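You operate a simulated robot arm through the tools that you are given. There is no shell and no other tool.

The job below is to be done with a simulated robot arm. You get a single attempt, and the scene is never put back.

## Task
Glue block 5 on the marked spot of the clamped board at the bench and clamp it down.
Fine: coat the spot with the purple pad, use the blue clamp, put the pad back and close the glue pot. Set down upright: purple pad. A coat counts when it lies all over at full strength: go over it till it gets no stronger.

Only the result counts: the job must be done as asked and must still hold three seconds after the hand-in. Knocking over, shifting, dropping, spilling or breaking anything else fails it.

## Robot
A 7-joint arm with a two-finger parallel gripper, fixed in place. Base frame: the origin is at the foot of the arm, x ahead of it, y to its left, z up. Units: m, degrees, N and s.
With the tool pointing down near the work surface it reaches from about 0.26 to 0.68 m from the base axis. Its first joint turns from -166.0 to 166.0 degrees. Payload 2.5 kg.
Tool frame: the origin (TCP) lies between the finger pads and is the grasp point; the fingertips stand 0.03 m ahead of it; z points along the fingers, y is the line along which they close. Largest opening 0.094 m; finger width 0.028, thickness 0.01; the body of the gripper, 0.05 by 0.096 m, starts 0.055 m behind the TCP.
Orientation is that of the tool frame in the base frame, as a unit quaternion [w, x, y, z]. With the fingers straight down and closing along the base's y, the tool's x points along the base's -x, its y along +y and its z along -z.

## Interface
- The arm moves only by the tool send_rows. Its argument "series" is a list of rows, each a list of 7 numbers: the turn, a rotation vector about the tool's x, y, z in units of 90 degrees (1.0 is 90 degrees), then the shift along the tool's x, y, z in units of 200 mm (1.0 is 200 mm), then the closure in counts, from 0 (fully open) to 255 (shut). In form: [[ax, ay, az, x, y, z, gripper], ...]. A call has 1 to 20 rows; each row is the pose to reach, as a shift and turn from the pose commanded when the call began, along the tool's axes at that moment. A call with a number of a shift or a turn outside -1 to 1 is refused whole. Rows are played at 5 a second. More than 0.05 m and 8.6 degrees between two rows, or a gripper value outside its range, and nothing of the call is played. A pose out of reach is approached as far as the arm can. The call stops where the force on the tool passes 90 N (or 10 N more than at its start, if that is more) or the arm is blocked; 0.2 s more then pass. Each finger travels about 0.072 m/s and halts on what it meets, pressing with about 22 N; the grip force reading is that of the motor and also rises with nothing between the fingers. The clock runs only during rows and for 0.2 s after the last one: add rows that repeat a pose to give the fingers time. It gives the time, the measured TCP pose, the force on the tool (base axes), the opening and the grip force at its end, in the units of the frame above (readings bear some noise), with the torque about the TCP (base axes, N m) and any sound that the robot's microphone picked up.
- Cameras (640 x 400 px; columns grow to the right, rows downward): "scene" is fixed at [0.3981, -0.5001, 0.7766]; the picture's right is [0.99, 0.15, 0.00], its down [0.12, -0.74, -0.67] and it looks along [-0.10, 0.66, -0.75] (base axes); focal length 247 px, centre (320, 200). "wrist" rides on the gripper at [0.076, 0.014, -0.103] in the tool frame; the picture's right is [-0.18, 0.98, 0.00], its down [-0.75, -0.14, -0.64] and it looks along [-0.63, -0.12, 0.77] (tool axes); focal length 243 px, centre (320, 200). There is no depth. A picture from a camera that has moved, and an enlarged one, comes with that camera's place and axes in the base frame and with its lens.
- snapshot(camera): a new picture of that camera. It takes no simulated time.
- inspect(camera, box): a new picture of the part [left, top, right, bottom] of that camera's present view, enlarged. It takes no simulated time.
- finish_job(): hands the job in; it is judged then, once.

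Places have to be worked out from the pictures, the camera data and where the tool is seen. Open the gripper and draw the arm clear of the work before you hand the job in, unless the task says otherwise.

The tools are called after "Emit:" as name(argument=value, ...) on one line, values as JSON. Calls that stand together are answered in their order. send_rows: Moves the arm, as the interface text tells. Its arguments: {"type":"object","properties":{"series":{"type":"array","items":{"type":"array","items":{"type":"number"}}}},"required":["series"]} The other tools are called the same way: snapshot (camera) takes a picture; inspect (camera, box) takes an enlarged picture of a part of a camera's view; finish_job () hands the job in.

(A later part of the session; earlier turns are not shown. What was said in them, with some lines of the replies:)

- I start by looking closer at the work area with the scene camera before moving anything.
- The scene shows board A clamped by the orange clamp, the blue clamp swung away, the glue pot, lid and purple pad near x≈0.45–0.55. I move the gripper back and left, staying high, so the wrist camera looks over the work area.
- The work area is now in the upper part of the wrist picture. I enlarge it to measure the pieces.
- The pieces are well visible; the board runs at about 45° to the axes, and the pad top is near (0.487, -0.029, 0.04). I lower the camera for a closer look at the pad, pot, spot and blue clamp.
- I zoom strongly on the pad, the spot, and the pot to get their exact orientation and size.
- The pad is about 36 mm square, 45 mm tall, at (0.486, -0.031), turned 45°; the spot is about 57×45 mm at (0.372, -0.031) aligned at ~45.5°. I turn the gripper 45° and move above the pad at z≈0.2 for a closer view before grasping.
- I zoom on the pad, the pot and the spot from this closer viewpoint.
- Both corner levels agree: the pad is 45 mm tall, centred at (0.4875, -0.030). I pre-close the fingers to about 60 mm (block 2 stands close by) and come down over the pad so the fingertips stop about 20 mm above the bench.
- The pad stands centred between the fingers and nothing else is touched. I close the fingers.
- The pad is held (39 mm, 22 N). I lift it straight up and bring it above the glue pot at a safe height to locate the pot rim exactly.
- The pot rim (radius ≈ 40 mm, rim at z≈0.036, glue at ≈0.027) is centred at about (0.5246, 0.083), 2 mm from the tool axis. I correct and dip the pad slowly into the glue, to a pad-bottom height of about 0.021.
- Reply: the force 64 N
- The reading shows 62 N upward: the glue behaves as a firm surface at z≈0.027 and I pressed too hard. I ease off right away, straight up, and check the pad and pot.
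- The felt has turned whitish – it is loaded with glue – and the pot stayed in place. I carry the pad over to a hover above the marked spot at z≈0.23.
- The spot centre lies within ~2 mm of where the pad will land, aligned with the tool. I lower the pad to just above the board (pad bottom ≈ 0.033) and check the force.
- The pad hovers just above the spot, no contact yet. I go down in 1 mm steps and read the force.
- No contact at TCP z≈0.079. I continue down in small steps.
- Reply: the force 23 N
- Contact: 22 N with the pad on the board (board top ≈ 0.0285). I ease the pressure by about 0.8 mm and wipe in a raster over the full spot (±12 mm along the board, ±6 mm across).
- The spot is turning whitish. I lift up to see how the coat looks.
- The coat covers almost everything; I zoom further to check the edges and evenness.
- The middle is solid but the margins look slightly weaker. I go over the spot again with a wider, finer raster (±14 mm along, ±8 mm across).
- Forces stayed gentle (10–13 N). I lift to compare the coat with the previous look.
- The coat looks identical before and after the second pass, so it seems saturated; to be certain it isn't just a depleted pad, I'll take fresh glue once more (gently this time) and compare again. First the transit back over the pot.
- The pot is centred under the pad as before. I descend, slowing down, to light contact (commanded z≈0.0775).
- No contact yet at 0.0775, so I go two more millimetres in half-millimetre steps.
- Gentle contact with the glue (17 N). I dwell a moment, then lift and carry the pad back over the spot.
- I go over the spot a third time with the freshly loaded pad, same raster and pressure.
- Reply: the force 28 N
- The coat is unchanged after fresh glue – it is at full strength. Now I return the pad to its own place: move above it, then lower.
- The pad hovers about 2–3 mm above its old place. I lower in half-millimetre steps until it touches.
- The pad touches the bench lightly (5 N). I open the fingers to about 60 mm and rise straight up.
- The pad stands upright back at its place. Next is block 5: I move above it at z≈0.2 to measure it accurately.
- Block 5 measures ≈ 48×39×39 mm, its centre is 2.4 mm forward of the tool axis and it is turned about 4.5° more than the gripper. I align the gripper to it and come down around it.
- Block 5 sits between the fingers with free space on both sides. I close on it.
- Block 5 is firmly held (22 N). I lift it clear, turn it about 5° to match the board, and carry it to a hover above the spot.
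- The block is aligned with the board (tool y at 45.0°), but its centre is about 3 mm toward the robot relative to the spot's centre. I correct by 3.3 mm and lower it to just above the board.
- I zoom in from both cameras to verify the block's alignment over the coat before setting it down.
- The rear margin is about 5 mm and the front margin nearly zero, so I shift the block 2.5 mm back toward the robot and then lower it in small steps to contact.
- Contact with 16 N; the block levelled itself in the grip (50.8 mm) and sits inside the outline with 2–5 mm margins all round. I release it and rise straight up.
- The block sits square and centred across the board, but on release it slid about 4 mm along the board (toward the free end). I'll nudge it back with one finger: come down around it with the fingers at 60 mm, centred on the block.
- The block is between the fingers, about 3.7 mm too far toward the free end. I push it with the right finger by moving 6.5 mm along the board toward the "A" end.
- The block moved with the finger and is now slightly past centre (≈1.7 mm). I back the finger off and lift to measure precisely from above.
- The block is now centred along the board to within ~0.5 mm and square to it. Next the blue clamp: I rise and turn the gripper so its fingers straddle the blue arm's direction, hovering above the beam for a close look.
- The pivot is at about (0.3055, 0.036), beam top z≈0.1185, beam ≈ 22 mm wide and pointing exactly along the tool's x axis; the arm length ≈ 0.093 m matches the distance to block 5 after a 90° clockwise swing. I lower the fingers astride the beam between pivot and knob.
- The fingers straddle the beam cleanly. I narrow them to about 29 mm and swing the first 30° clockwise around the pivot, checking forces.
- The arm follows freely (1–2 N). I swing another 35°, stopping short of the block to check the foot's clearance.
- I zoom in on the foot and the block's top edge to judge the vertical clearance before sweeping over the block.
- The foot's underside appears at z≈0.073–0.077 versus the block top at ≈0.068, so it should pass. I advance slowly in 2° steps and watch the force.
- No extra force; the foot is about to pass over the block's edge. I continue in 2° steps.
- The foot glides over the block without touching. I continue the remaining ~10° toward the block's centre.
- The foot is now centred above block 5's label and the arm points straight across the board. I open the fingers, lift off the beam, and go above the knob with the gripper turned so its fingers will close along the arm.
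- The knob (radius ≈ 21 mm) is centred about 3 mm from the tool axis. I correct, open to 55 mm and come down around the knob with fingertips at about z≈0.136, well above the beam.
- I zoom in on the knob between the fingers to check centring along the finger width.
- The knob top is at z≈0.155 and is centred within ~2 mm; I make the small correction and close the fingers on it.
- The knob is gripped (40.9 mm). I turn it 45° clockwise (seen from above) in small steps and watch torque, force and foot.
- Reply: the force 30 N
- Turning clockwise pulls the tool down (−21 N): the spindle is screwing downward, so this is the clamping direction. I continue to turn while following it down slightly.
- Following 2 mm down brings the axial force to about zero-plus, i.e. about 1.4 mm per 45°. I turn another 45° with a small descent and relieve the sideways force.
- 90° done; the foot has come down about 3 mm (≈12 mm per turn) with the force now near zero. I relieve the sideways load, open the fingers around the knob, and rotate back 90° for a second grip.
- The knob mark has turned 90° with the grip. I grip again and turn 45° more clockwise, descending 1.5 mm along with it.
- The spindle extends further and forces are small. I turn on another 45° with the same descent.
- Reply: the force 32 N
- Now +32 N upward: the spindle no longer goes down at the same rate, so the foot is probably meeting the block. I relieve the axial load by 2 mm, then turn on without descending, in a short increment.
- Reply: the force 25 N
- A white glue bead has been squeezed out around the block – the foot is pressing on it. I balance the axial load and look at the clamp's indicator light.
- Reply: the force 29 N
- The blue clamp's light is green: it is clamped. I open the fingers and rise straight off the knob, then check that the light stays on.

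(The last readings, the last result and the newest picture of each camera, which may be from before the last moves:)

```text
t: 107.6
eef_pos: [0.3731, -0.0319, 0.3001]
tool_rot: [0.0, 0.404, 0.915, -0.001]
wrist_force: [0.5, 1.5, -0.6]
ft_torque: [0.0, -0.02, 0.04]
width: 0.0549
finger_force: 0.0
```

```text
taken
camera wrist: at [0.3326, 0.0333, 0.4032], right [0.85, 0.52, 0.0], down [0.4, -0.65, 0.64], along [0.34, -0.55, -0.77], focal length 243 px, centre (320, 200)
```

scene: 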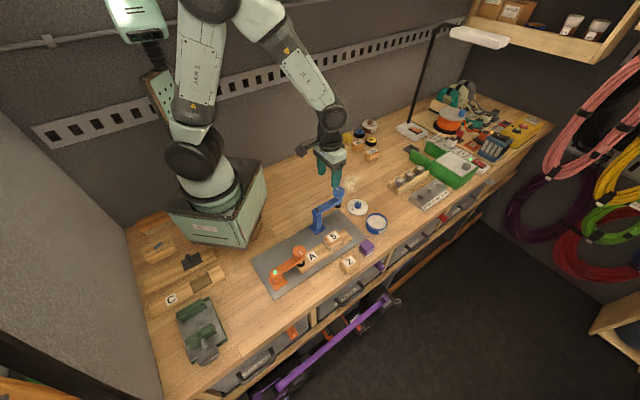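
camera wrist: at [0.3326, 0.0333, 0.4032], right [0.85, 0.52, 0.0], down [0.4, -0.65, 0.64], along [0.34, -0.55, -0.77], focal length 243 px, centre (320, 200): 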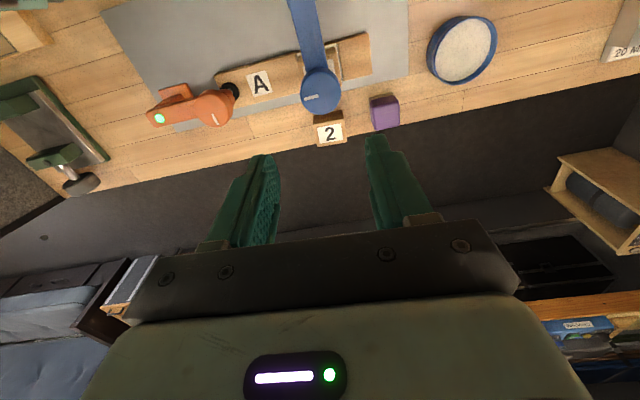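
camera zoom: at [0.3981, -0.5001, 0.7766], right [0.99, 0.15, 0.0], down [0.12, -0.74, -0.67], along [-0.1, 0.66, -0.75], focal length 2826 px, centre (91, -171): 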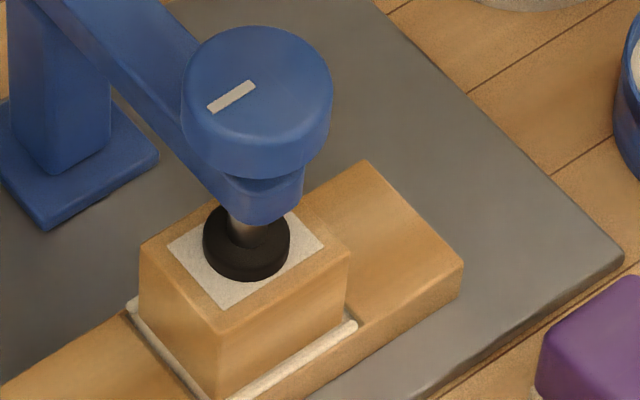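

The light stays green and the glue bead shows all round; block 5 is clamped. Now the lid: I move above it for an exact look.

Emit:
send_rows(series=[[0, 0, -0.005, 0.075, 0.16, 0.02, 106], [0, 0, -0.01, 0.15, 0.32, 0.05, 106], [0, 0, -0.015, 0.225, 0.48, 0.1, 106], [0, 0, -0.02, 0.3, 0.64, 0.15, 106], [0, 0, -0.025, 0.375, 0.8, 0.2, 106], [0, 0, -0.029, 0.445, 0.948, 0.25, 106], [0, 0, -0.029, 0.445, 0.948, 0.25, 106]])

Emit:
snapshot(camera="wrist")

Emit:
inspect(camera="wrist", box=[260, 40, 380, 140])

Emit:
inspect(camera="scene", box=[330, 180, 410, 250])

```text
t: 109.2
eef_pos: [0.4565, 0.1631, 0.2493]
tool_rot: [0.001, 0.384, 0.923, 0.0]
wrist_force: [-0.6, 0.3, -0.1]
ft_torque: [-0.01, -0.02, 0.02]
width: 0.0551
finger_force: 0.0
```

```text
taken
camera wrist: at [0.4118, 0.2264, 0.3526], right [0.83, 0.56, 0.0], down [0.43, -0.63, 0.64], along [0.36, -0.53, -0.77], focal length 243 px, centre (320, 200)
```

wrist: 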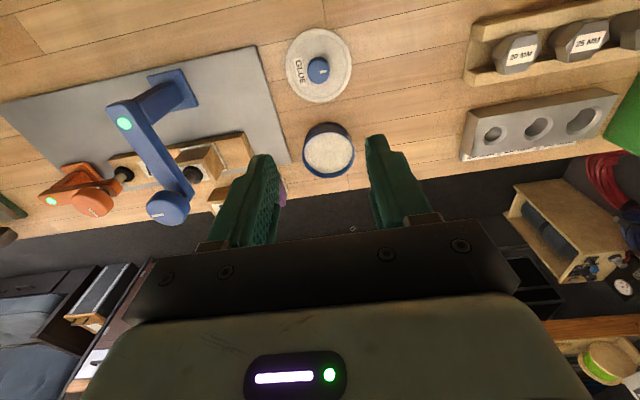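

```text
4.00 times, centred on (320, 90) of wrist
camera zoom: at [0.4118, 0.2264, 0.3526], right [0.83, 0.56, 0.0], down [0.43, -0.63, 0.64], along [0.36, -0.53, -0.77], focal length 970 px, centre (320, 640)
```

zoom: 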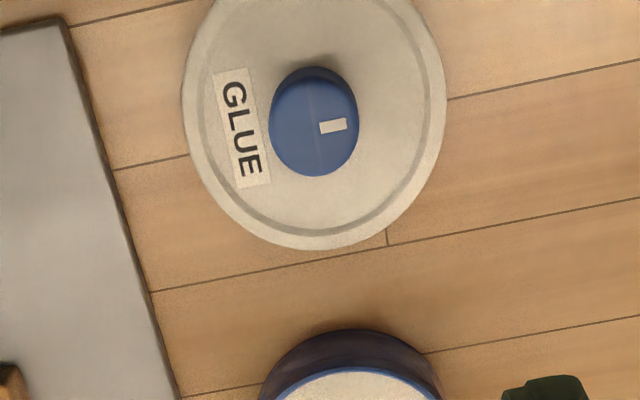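

```text
5.71 times, centred on (370, 215) of scene
camera zoom: at [0.3981, -0.5001, 0.7766], right [0.99, 0.15, 0.0], down [0.12, -0.74, -0.67], along [-0.1, 0.66, -0.75], focal length 1413 px, centre (34, 114)
```

zoom: 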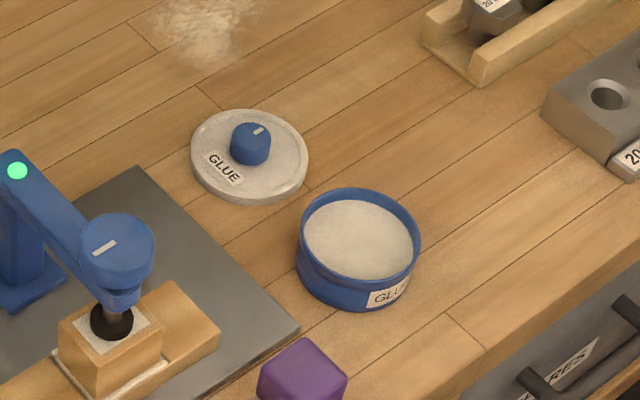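

The lid's knob (radius ≈ 13 mm, top z≈0.029) is about 8 mm toward the camera from the tool axis, near (0.450, 0.168). I shift over it and descend to z≈0.12 for a check.

Emit:
send_rows(series=[[0, 0, 0, 0.039, -0.0035, 0.05, 106], [0, 0, 0, 0.039, -0.0035, 0.2, 106], [0, 0, 0, 0.039, -0.0035, 0.4, 106], [0, 0, 0, 0.039, -0.0035, 0.55, 106], [0, 0, 0, 0.039, -0.0035, 0.65, 106], [0, 0, 0, 0.039, -0.0035, 0.65, 106]])

Emit:
inspect(camera="wrist", box=[250, 60, 390, 180])

```text
t: 110.6
eef_pos: [0.4466, 0.1684, 0.1199]
tool_rot: [0.0, 0.383, 0.924, 0.0]
wrist_force: [-0.6, -0.3, -0.3]
ft_torque: [0.02, 0.0, -0.03]
width: 0.0551
finger_force: 0.0
```

```text
3.33 times, centred on (320, 120) of wrist
camera zoom: at [0.4025, 0.2316, 0.2225], right [0.83, 0.56, 0.0], down [0.43, -0.63, 0.64], along [0.36, -0.53, -0.77], focal length 809 px, centre (320, 467)
```

zoom: 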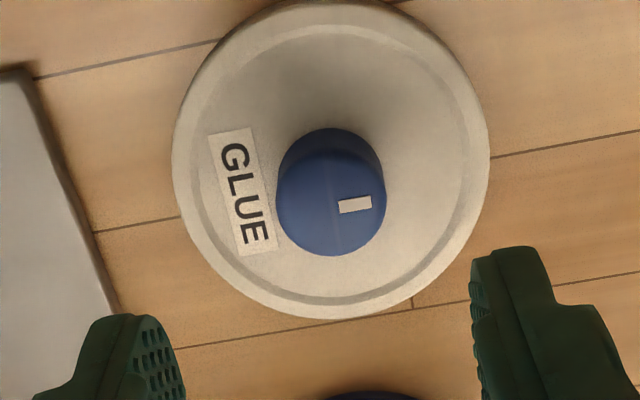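

The knob top is at z≈0.031, 2.6 mm to the right of the axis. I correct and descend so that the fingertips are about 5 mm above the lid's plate, then close on the knob.

Emit:
send_rows(series=[[0, 0, 0, -0.0025, 0.013, 0, 120], [0, 0, 0, -0.0025, 0.013, 0.15, 120], [0, 0, 0, -0.0025, 0.013, 0.27, 120], [0, 0, 0, -0.0025, 0.013, 0.34, 120], [0, 0, 0, -0.0025, 0.013, 0.365, 120], [0, 0, 0, -0.0025, 0.013, 0.373, 120], [0, 0, 0, -0.0025, 0.013, 0.373, 120]])

Emit:
snapshot(camera="wrist")

Emit:
inspect(camera="scene", box=[320, 170, 420, 250])

```text
t: 112.2
eef_pos: [0.4491, 0.1698, 0.0461]
tool_rot: [0.0, 0.384, 0.923, 0.0]
wrist_force: [-0.1, 0.3, 0.1]
ft_torque: [0.02, 0.01, -0.03]
width: 0.0497
finger_force: 0.0
```

```text
taken
camera wrist: at [0.4052, 0.2332, 0.1488], right [0.83, 0.56, 0.0], down [0.43, -0.63, 0.64], along [0.36, -0.53, -0.77], focal length 243 px, centre (320, 200)
```

wrist: 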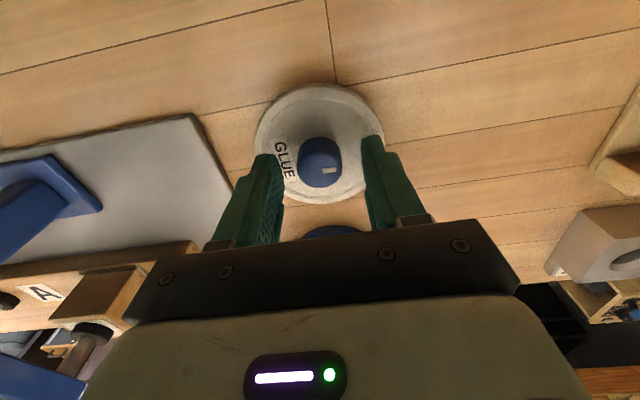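

```text
5.00 times, centred on (370, 210) of scene
camera zoom: at [0.3981, -0.5001, 0.7766], right [0.99, 0.15, 0.0], down [0.12, -0.74, -0.67], along [-0.1, 0.66, -0.75], focal length 1236 px, centre (70, 150)
```

zoom: 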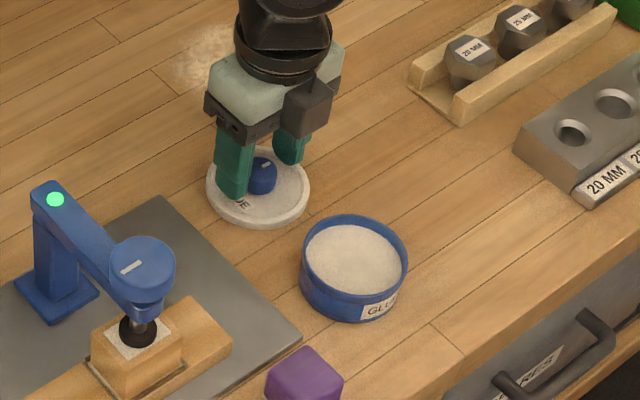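

The lid's knob is centred between the fingers. I close and check the grip.

Emit:
send_rows(series=[[0, 0, 0, 0, 0, 0, 170], [0, 0, 0, 0, 0, 0, 255], [0, 0, 0, 0, 0, 0, 255], [0, 0, 0, 0, 0, 0, 255]])

Emit:
inspect(camera="wrist", box=[220, 70, 420, 220])

```text
t: 113.2
eef_pos: [0.4499, 0.1699, 0.0463]
tool_rot: [0.001, 0.384, 0.923, 0.0]
wrist_force: [-0.6, 0.5, 0.5]
ft_torque: [-0.03, -0.02, 0.0]
width: 0.0258
finger_force: 22.5
```

```text
2.67 times, centred on (320, 145) of wrist
camera zoom: at [0.4052, 0.2332, 0.149], right [0.83, 0.56, 0.0], down [0.43, -0.63, 0.64], along [0.36, -0.53, -0.77], focal length 647 px, centre (320, 347)
```

zoom: 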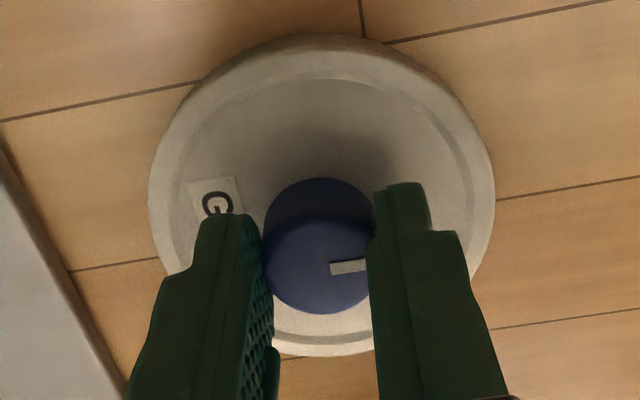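

The lid is held by its knob (25.8 mm, 22 N). I lift it and carry it above the pot.

Emit:
send_rows(series=[[0, 0, 0, 0, 0, -0.05, 255], [0, 0, 0, 0, 0, -0.2, 255], [0, 0, 0, 0, 0, -0.4, 255], [0, 0, 0, 0, 0, -0.62, 255], [0, 0, 0, -0.14, -0.011, -0.62, 255], [0, 0, 0, -0.28, -0.023, -0.62, 255], [0, 0, 0, -0.42, -0.035, -0.62, 255], [0, 0, 0, -0.572, -0.0465, -0.62, 255], [0, 0, 0, -0.572, -0.0465, -0.62, 255]])

Emit:
snapshot(camera="wrist")

Emit:
inspect(camera="wrist", box=[240, 50, 400, 210])

Emit:
inspect(camera="scene", box=[330, 150, 430, 250])

```text
t: 115.2
eef_pos: [0.523, 0.0825, 0.1706]
tool_rot: [-0.001, 0.383, 0.924, 0.0]
wrist_force: [0.2, 1.0, 0.6]
ft_torque: [-0.05, 0.0, 0.02]
width: 0.0257
finger_force: 21.6
```

```text
taken
camera wrist: at [0.4787, 0.1462, 0.273], right [0.83, 0.56, 0.0], down [0.43, -0.63, 0.64], along [0.36, -0.53, -0.77], focal length 243 px, centre (320, 200)
```

wrist: 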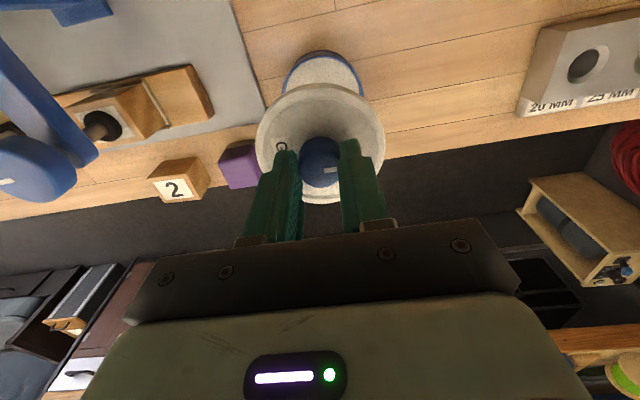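

```text
2.50 times, centred on (320, 130) of wrist
camera zoom: at [0.4787, 0.1462, 0.273], right [0.83, 0.56, 0.0], down [0.43, -0.63, 0.64], along [0.36, -0.53, -0.77], focal length 606 px, centre (320, 375)
```

zoom: 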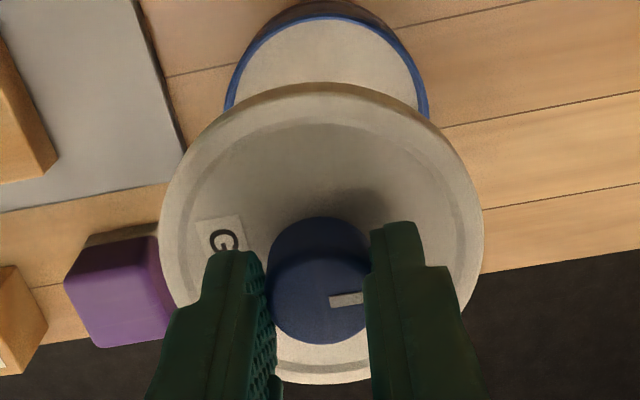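

```text
4.00 times, centred on (380, 200) of scene
camera zoom: at [0.3981, -0.5001, 0.7766], right [0.99, 0.15, 0.0], down [0.12, -0.74, -0.67], along [-0.1, 0.66, -0.75], focal length 989 px, centre (80, 200)
```

zoom: 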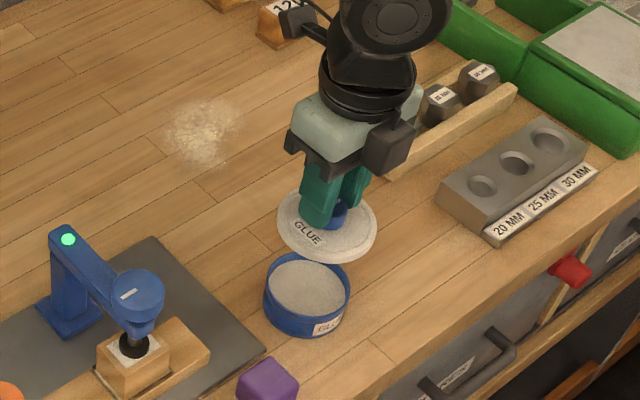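

The pot is about 2 mm off the lid's axis. I correct and lower the lid to about 1 cm above the rim.

Emit:
send_rows(series=[[0, 0, 0, -0.007, 0.0095, 0, 255], [0, 0, 0, -0.007, 0.0095, 0.15, 255], [0, 0, 0, -0.007, 0.0095, 0.28, 255], [0, 0, 0, -0.007, 0.0095, 0.36, 255], [0, 0, 0, -0.007, 0.0095, 0.4, 255], [0, 0, 0, -0.007, 0.0095, 0.4, 255]])

Emit:
inspect(camera="wrist", box=[240, 50, 400, 210])

Emit:
inspect(camera="scene", box=[345, 190, 405, 245])

```text
t: 116.6
eef_pos: [0.5259, 0.083, 0.0905]
tool_rot: [0.0, 0.385, 0.923, 0.0]
wrist_force: [-0.2, -0.3, -0.8]
ft_torque: [0.0, 0.01, 0.03]
width: 0.0256
finger_force: 21.8
```

```text
2.50 times, centred on (320, 130) of wrist
camera zoom: at [0.4814, 0.1466, 0.1931], right [0.83, 0.56, 0.0], down [0.43, -0.63, 0.64], along [0.36, -0.53, -0.77], focal length 606 px, centre (320, 375)
```

zoom: 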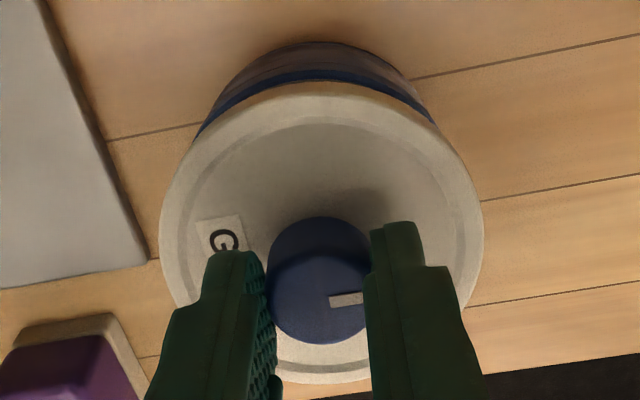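

```text
7.27 times, centred on (375, 218) of scene
camera zoom: at [0.3981, -0.5001, 0.7766], right [0.99, 0.15, 0.0], down [0.12, -0.74, -0.67], along [-0.1, 0.66, -0.75], focal length 1798 px, centre (-80, 73)
```

zoom: 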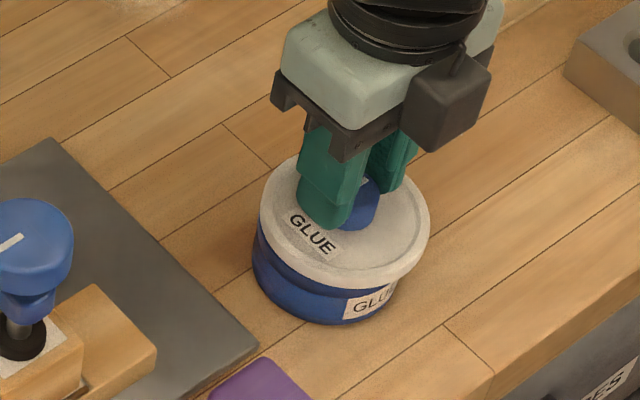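

I zoom on the rim-to-lid relation to check the centring.

Emit:
inspect(camera="wrist", box=[255, 60, 385, 125])

Emit:
inspect(camera="scene", box=[358, 205, 398, 240])

```text
4.92 times, centred on (320, 92) of wrist
camera zoom: at [0.4814, 0.1466, 0.1931], right [0.83, 0.56, 0.0], down [0.43, -0.63, 0.64], along [0.36, -0.53, -0.77], focal length 1194 px, centre (320, 729)
```

zoom: 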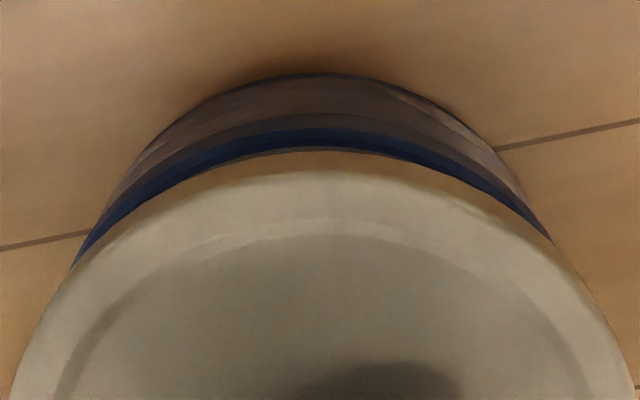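

```text
11.43 times, centred on (378, 222) of scene
camera zoom: at [0.3981, -0.5001, 0.7766], right [0.99, 0.15, 0.0], down [0.12, -0.74, -0.67], along [-0.1, 0.66, -0.75], focal length 2826 px, centre (-343, -57)
```

zoom: 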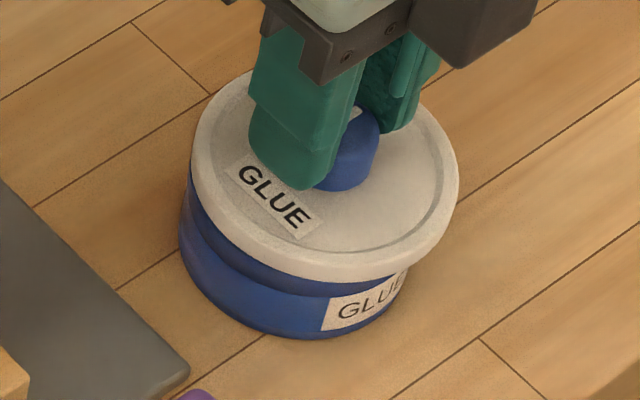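

The lid is about 1.5 mm off in both directions; I correct and lower it in small steps onto the rim.

Emit:
send_rows(series=[[0, 0, 0, 0.0075, -0.006, 0, 255], [0, 0, 0, 0.0075, -0.006, 0.01, 255], [0, 0, 0, 0.0075, -0.006, 0.02, 255], [0, 0, 0, 0.0075, -0.006, 0.03, 255], [0, 0, 0, 0.0075, -0.006, 0.035, 255], [0, 0, 0, 0.0075, -0.006, 0.035, 255]])

Emit:
inspect(camera="scene", box=[358, 205, 398, 240])

```text
t: 118.0
eef_pos: [0.5235, 0.0832, 0.0832]
tool_rot: [0.0, 0.384, 0.923, 0.001]
wrist_force: [0.6, -0.1, 0.1]
ft_torque: [0.02, -0.01, -0.01]
width: 0.0258
finger_force: 22.1
```

```text
11.43 times, centred on (378, 222) of scene
camera zoom: at [0.3981, -0.5001, 0.7766], right [0.99, 0.15, 0.0], down [0.12, -0.74, -0.67], along [-0.1, 0.66, -0.75], focal length 2826 px, centre (-343, -57)
```

zoom: 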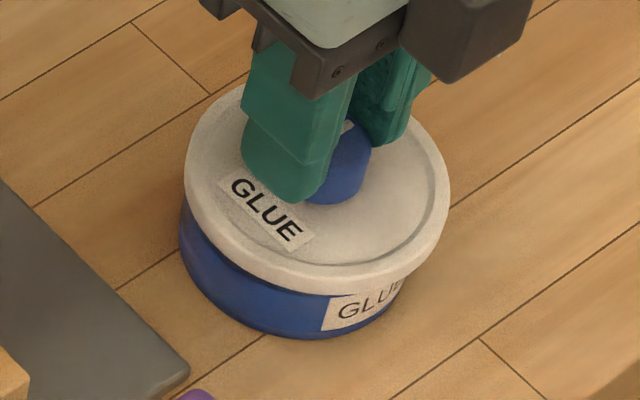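

The lid is a couple of millimetres above the rim and well centred. I continue down in half-millimetre steps until it touches.

Emit:
send_rows(series=[[0, 0, 0, 0, 0, 0.0025, 255], [0, 0, 0, 0, 0, 0.005, 255], [0, 0, 0, 0, 0, 0.0075, 255], [0, 0, 0, 0, 0, 0.01, 255], [0, 0, 0, 0, 0, 0.01, 255]])

```text
t: 119.2
eef_pos: [0.5244, 0.0827, 0.0838]
tool_rot: [0.0, 0.385, 0.923, 0.001]
wrist_force: [-5.6, -0.5, 18.9]
ft_torque: [0.25, 0.46, -0.02]
width: 0.0255
finger_force: 22.3
```

Contact at 19 N, with a torque suggesting it touches first on the robot's side. I look at the lid's seat from both cameras before doing more.

Emit:
inspect(camera="scene", box=[358, 205, 398, 240])

Emit:
inspect(camera="wrist", box=[255, 70, 385, 135])

```text
11.43 times, centred on (378, 222) of scene
camera zoom: at [0.3981, -0.5001, 0.7766], right [0.99, 0.15, 0.0], down [0.12, -0.74, -0.67], along [-0.1, 0.66, -0.75], focal length 2826 px, centre (-343, -57)
```

zoom: 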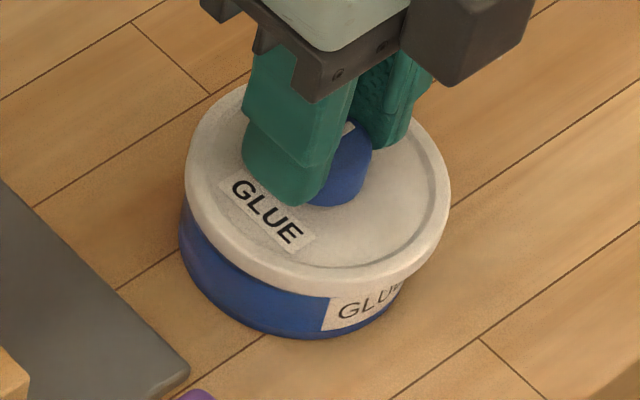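

```text
4.92 times, centred on (320, 102) of wrist
camera zoom: at [0.4804, 0.1461, 0.1853], right [0.83, 0.56, 0.0], down [0.43, -0.63, 0.64], along [0.36, -0.53, -0.77], focal length 1194 px, centre (320, 680)
```

zoom: 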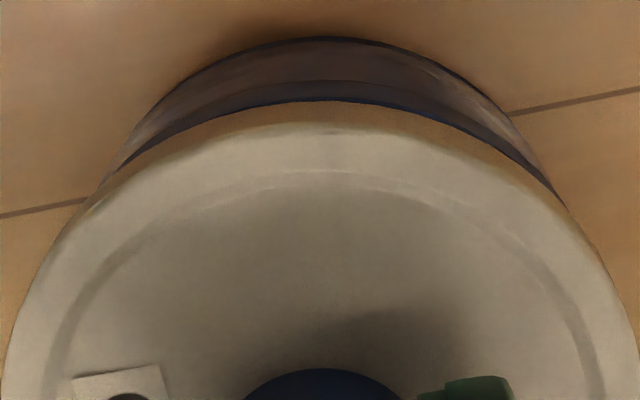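

The lid touches at rim height, but both cameras suggest it sits ≈3 mm too far toward the bench edge. I raise 2 mm, shift it 3 mm back, and lower again until contact.

Emit:
send_rows(series=[[0, 0, 0, 0, 0, -0.01, 255], [0, 0, 0, 0, 0, -0.015, 255], [0, 0, 0, 0.008, 0.003, -0.015, 255], [0, 0, 0, 0.015, 0.006, -0.015, 255], [0, 0, 0, 0.015, 0.006, -0.01, 255], [0, 0, 0, 0.015, 0.006, -0.005, 255], [0, 0, 0, 0.015, 0.006, -0.0025, 255], [0, 0, 0, 0.015, 0.006, -0.0025, 255]])

Emit:
inspect(camera="scene", box=[358, 205, 398, 240])

Emit:
inspect(camera="wrist", box=[255, 70, 385, 135])

```text
t: 121.0
eef_pos: [0.5226, 0.0861, 0.0826]
tool_rot: [0.0, 0.383, 0.924, 0.0]
wrist_force: [-0.3, -0.7, -0.6]
ft_torque: [0.0, 0.0, 0.0]
width: 0.0256
finger_force: 22.1
```

```text
11.43 times, centred on (378, 222) of scene
camera zoom: at [0.3981, -0.5001, 0.7766], right [0.99, 0.15, 0.0], down [0.12, -0.74, -0.67], along [-0.1, 0.66, -0.75], focal length 2826 px, centre (-343, -57)
```

zoom: 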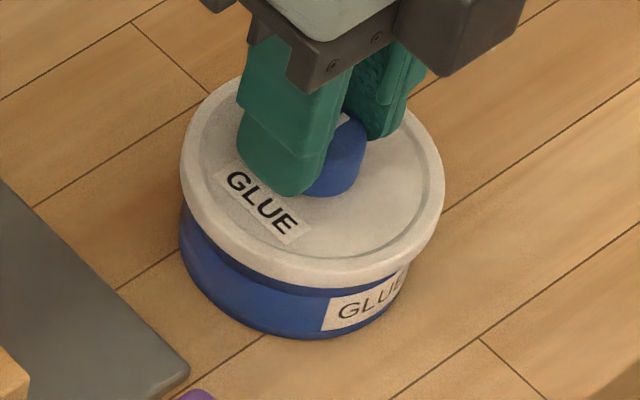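

```text
4.92 times, centred on (320, 102) of wrist
camera zoom: at [0.4788, 0.1493, 0.1856], right [0.83, 0.56, 0.0], down [0.43, -0.63, 0.64], along [0.36, -0.53, -0.77], focal length 1194 px, centre (320, 680)
```

zoom: 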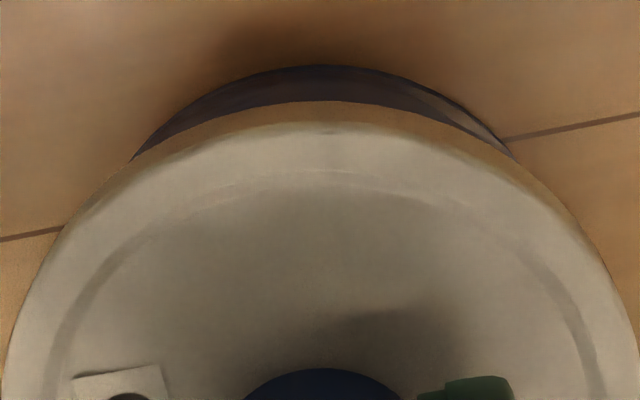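

Now the lid looks concentric with the pot in both views, and there is no contact yet. I lower further in half-millimetre steps.

Emit:
send_rows(series=[[0, 0, 0, 0, 0, 0.0025, 255], [0, 0, 0, 0, 0, 0.005, 255], [0, 0, 0, 0, 0, 0.005, 255]])

```text
t: 121.8
eef_pos: [0.5241, 0.0854, 0.0814]
tool_rot: [0.0, 0.385, 0.923, 0.0]
wrist_force: [0.0, -0.7, -0.7]
ft_torque: [-0.02, 0.0, 0.01]
width: 0.0259
finger_force: 21.8
```

Still no contact although I'm now below the earlier touching height, so the lid is slipping over the rim. I continue down gently.

Emit:
send_rows(series=[[0, 0, 0, 0, 0, 0.0025, 255], [0, 0, 0, 0, 0, 0.005, 255], [0, 0, 0, 0, 0, 0.0075, 255], [0, 0, 0, 0, 0, 0.0075, 255]])

```text
t: 122.8
eef_pos: [0.5238, 0.0856, 0.0801]
tool_rot: [-0.001, 0.383, 0.924, 0.0]
wrist_force: [-0.2, -0.1, -0.7]
ft_torque: [-0.01, 0.02, 0.02]
width: 0.0258
finger_force: 22.0
```

Emit:
send_rows(series=[[0, 0, 0, 0, 0, 0.0025, 255], [0, 0, 0, 0, 0, 0.005, 255], [0, 0, 0, 0, 0, 0.0075, 255], [0, 0, 0, 0, 0, 0.01, 255], [0, 0, 0, 0, 0, 0.01, 255]])

Emit:
inspect(camera="scene", box=[358, 205, 398, 240])

```text
t: 124.0
eef_pos: [0.5228, 0.086, 0.0777]
tool_rot: [0.001, 0.383, 0.924, 0.0]
wrist_force: [0.0, 0.6, 0.2]
ft_torque: [-0.01, -0.03, -0.01]
width: 0.0257
finger_force: 22.1
```

```text
11.43 times, centred on (378, 222) of scene
camera zoom: at [0.3981, -0.5001, 0.7766], right [0.99, 0.15, 0.0], down [0.12, -0.74, -0.67], along [-0.1, 0.66, -0.75], focal length 2826 px, centre (-343, -57)
```

zoom: 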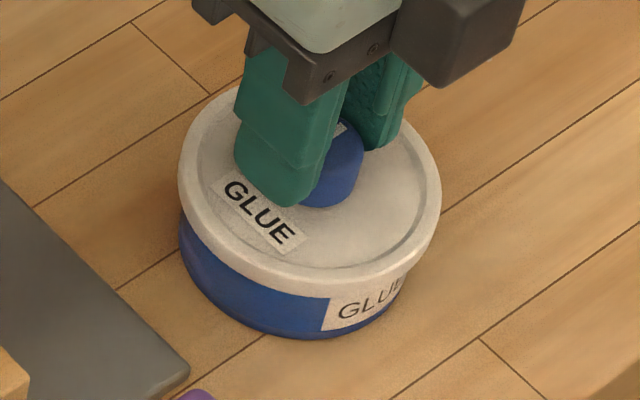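

The lid is sliding neatly over the rim, still without force. I keep lowering in small steps until it seats.

Emit:
send_rows(series=[[0, 0, 0, 0, 0, 0.0025, 255], [0, 0, 0, 0, 0, 0.005, 255], [0, 0, 0, 0, 0, 0.0075, 255], [0, 0, 0, 0, 0, 0.01, 255], [0, 0, 0, 0, 0, 0.01, 255]])

```text
t: 125.2
eef_pos: [0.524, 0.0848, 0.0777]
tool_rot: [0.001, 0.383, 0.924, 0.001]
wrist_force: [-2.3, 1.0, 23.4]
ft_torque: [0.02, 0.03, 0.01]
width: 0.0255
finger_force: 22.2
heard: snap
```

A snap was heard, with the force central and no torque: the lid has seated on the pot. I release the knob and rise straight up.

Emit:
send_rows(series=[[0, 0, 0, 0, 0, -0.004, 255], [0, 0, 0, 0, 0, -0.005, 200], [0, 0, 0, 0, 0, -0.005, 160], [0, 0, 0, 0, 0, -0.005, 120], [0, 0, 0, 0, 0, -0.005, 120], [0, 0, 0, 0, 0, -0.08, 120], [0, 0, 0, 0, 0, -0.25, 120], [0, 0, 0, 0, 0, -0.45, 120], [0, 0, 0, 0, 0, -0.65, 120], [0, 0, 0, 0, 0, -0.8, 120], [0, 0, 0, 0, 0, -0.8, 120]])

Emit:
snapshot(camera="wrist")

Emit:
snapshot(camera="scene")

Emit:
inspect(camera="scene", box=[280, 180, 420, 280])

```text
t: 127.6
eef_pos: [0.5225, 0.0849, 0.2357]
tool_rot: [0.0, 0.385, 0.923, 0.0]
wrist_force: [-0.5, -0.7, -0.2]
ft_torque: [0.0, -0.02, 0.0]
width: 0.0497
finger_force: 0.1
```

```text
taken
camera wrist: at [0.4793, 0.1486, 0.3389], right [0.83, 0.56, 0.0], down [0.43, -0.63, 0.64], along [0.36, -0.53, -0.77], focal length 243 px, centre (320, 200)
```

wrist: 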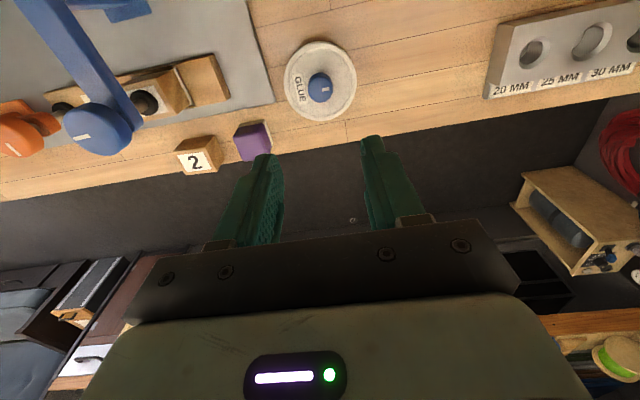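

```text
taken
```

scene: 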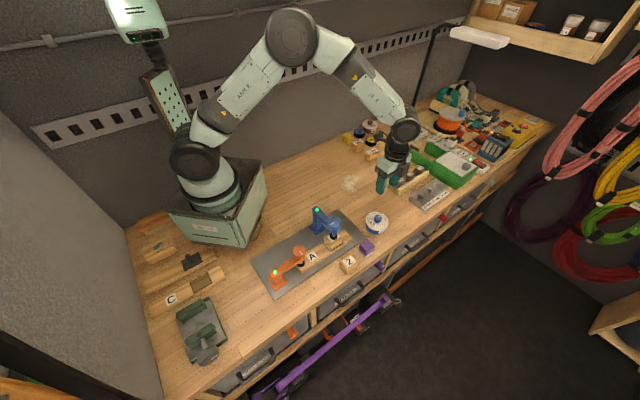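

```text
4.00 times, centred on (350, 230) of scene
camera zoom: at [0.3981, -0.5001, 0.7766], right [0.99, 0.15, 0.0], down [0.12, -0.74, -0.67], along [-0.1, 0.66, -0.75], focal length 989 px, centre (200, 80)
```

zoom: 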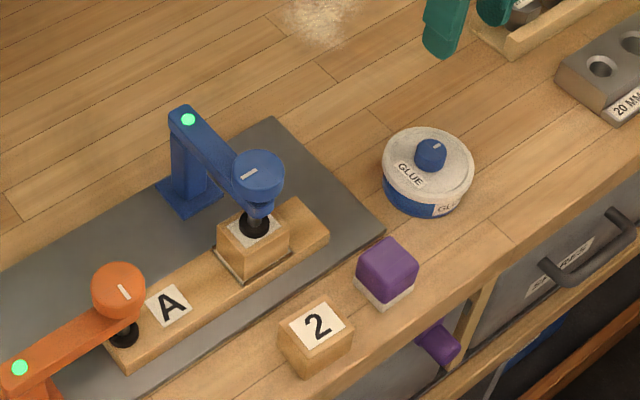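

Everything looks in place: lid on the pot, both clamp lights green, pad upright. I compare the pad and the glued block with close-ups before handing in.

Emit:
inspect(camera="scene", box=[340, 190, 400, 260])

Emit:
inspect(camera="scene", box=[320, 205, 360, 255])

Emit:
inspect(camera="wrist", box=[40, 40, 240, 180])

```text
5.71 times, centred on (370, 225) of scene
camera zoom: at [0.3981, -0.5001, 0.7766], right [0.99, 0.15, 0.0], down [0.12, -0.74, -0.67], along [-0.1, 0.66, -0.75], focal length 1413 px, centre (34, 57)
```

zoom: 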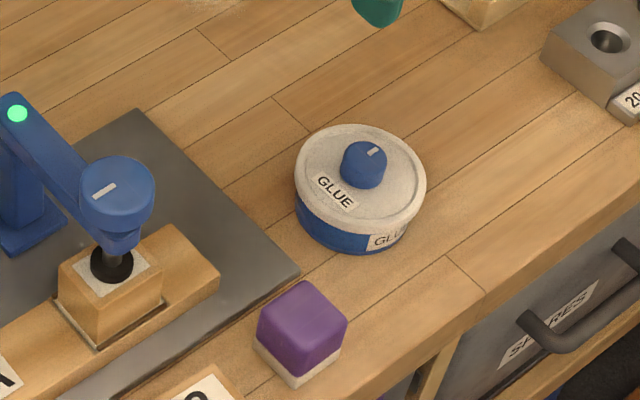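

```text
8.00 times, centred on (340, 230) of scene
camera zoom: at [0.3981, -0.5001, 0.7766], right [0.99, 0.15, 0.0], down [0.12, -0.74, -0.67], along [-0.1, 0.66, -0.75], focal length 1978 px, centre (160, -40)
```

zoom: 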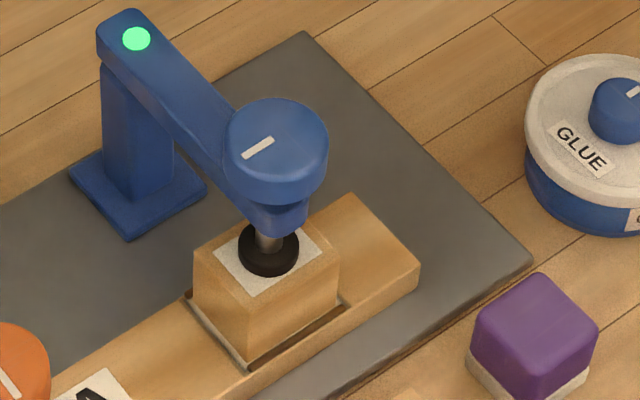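

```text
2.86 times, centred on (140, 110) of wrist
camera zoom: at [0.4793, 0.1486, 0.3389], right [0.83, 0.56, 0.0], down [0.43, -0.63, 0.64], along [0.36, -0.53, -0.77], focal length 693 px, centre (834, 457)
```

zoom: 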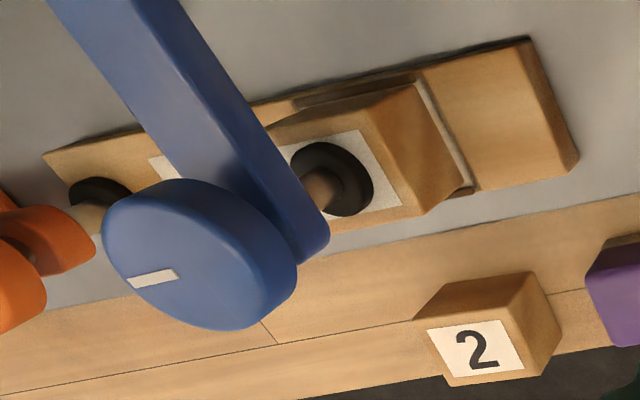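

The pad is back within ~1 mm. The margin around the block looks different than before, so I zoom in on it more.

Emit:
inspect(camera="scene", box=[328, 226, 352, 252])

Emit:
inspect(camera="wrist", box=[120, 55, 210, 125])

```text
15.38 times, centred on (340, 239) of scene
camera zoom: at [0.3981, -0.5001, 0.7766], right [0.99, 0.15, 0.0], down [0.12, -0.74, -0.67], along [-0.1, 0.66, -0.75], focal length 3804 px, centre (12, -400)
```

zoom: 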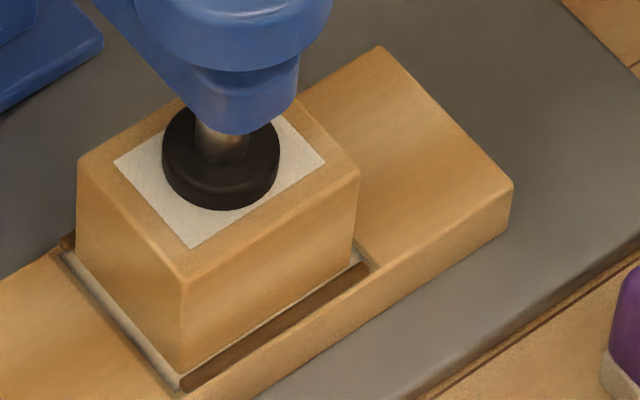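

```text
5.71 times, centred on (165, 90) of wrist
camera zoom: at [0.4793, 0.1486, 0.3389], right [0.83, 0.56, 0.0], down [0.43, -0.63, 0.64], along [0.36, -0.53, -0.77], focal length 1386 px, centre (1206, 829)
```

zoom: 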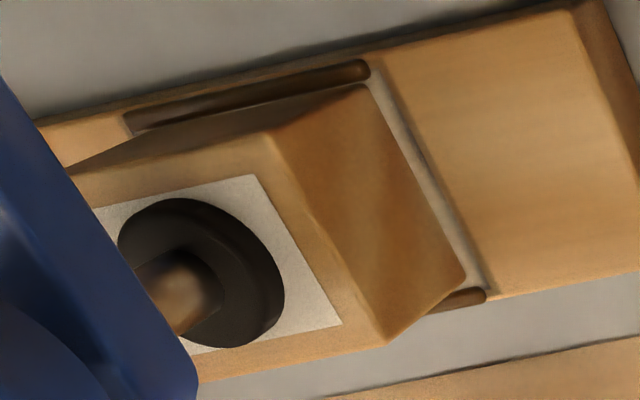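

The two squeezed-out beads along the block have turned from white to brown, i.e. the glue has set under the clamp. I open the gripper fully and draw the arm up and clear of the work.

Emit:
send_rows(series=[[0, 0, 0, 0, 0, -0.2, 60], [0, 0, 0, 0, 0, -0.4, 0], [0, 0, 0, 0, 0, -0.6, 0], [0, 0, 0, 0, 0.1, -0.8, 0], [0, 0, 0, 0, 0.2, -0.95, 0], [0, 0, 0, 0, 0.25, -1, 0], [0, 0, 0, 0, 0.25, -1, 0]])

Emit:
snapshot(camera="scene")

Emit:
inspect(camera="scene", box=[240, 180, 400, 300])

```text
t: 129.2
eef_pos: [0.5572, 0.1212, 0.4356]
tool_rot: [0.0, 0.384, 0.923, 0.0]
wrist_force: [-0.1, 0.6, 0.2]
ft_torque: [0.0, -0.02, -0.01]
width: 0.094
finger_force: 0.0
```

```text
taken
```

scene: 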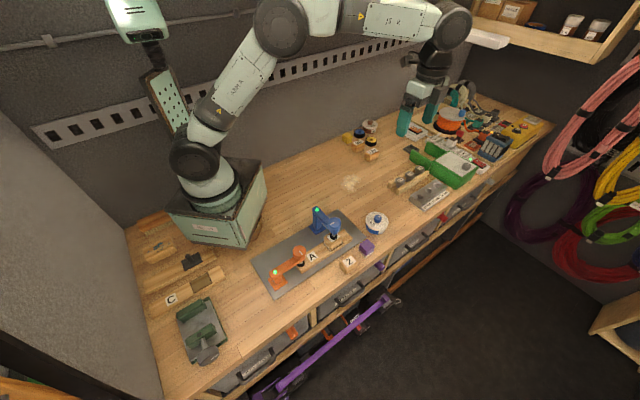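

```text
3.33 times, centred on (320, 240) of scene
camera zoom: at [0.3981, -0.5001, 0.7766], right [0.99, 0.15, 0.0], down [0.12, -0.74, -0.67], along [-0.1, 0.66, -0.75], focal length 824 px, centre (320, 67)
```

zoom: 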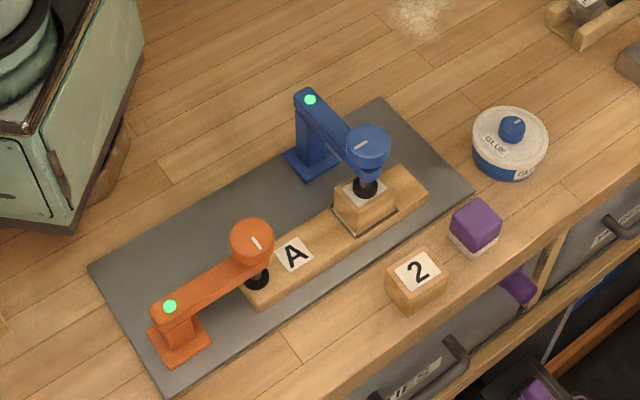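

The arm is clear with the gripper open. Block 5 sits glued on the marked spot under the blue clamp with its light green, the pad is upright in its place, and the pot is closed. Board A, block 2 and the rest look undisturbed, so I hand the job in.

Emit:
finish_job()

```text
The job is handed in.
```

I glued block 5 onto the marked spot of board A and clamped it with the blue clamp. The job is handed in; I have no verdict back yet.

- **Coat:** I went over the spot three times with the purple pad, with fresh glue before the last pass. It looked the same after the second and third passes, so I took it as full strength.
- **Block 5:** It slid about 4 mm when I released it, so I nudged it back. In the last measurement before clamping it was centred along the spot and about 1 mm off across it, inside the outline.
- **Blue clamp:** I swung its arm over the block and screwed the knob down about half a turn. Its light is green and stayed on after I let go. The glue that squeezed out has turned from white to brown, which I read as set.
- **Pad:** It is back upright in its place, within about 1 mm by the pictures.
- **Glue pot:** The lid is on; I heard it snap shut.

On the first dip I pressed harder on the glue than intended, about 62 N. The pot did not move and nothing spilled that I could see.

In the last pictures, board A, the orange clamp and block 2 look undisturbed. The gripper is open and the arm is clear of the work.
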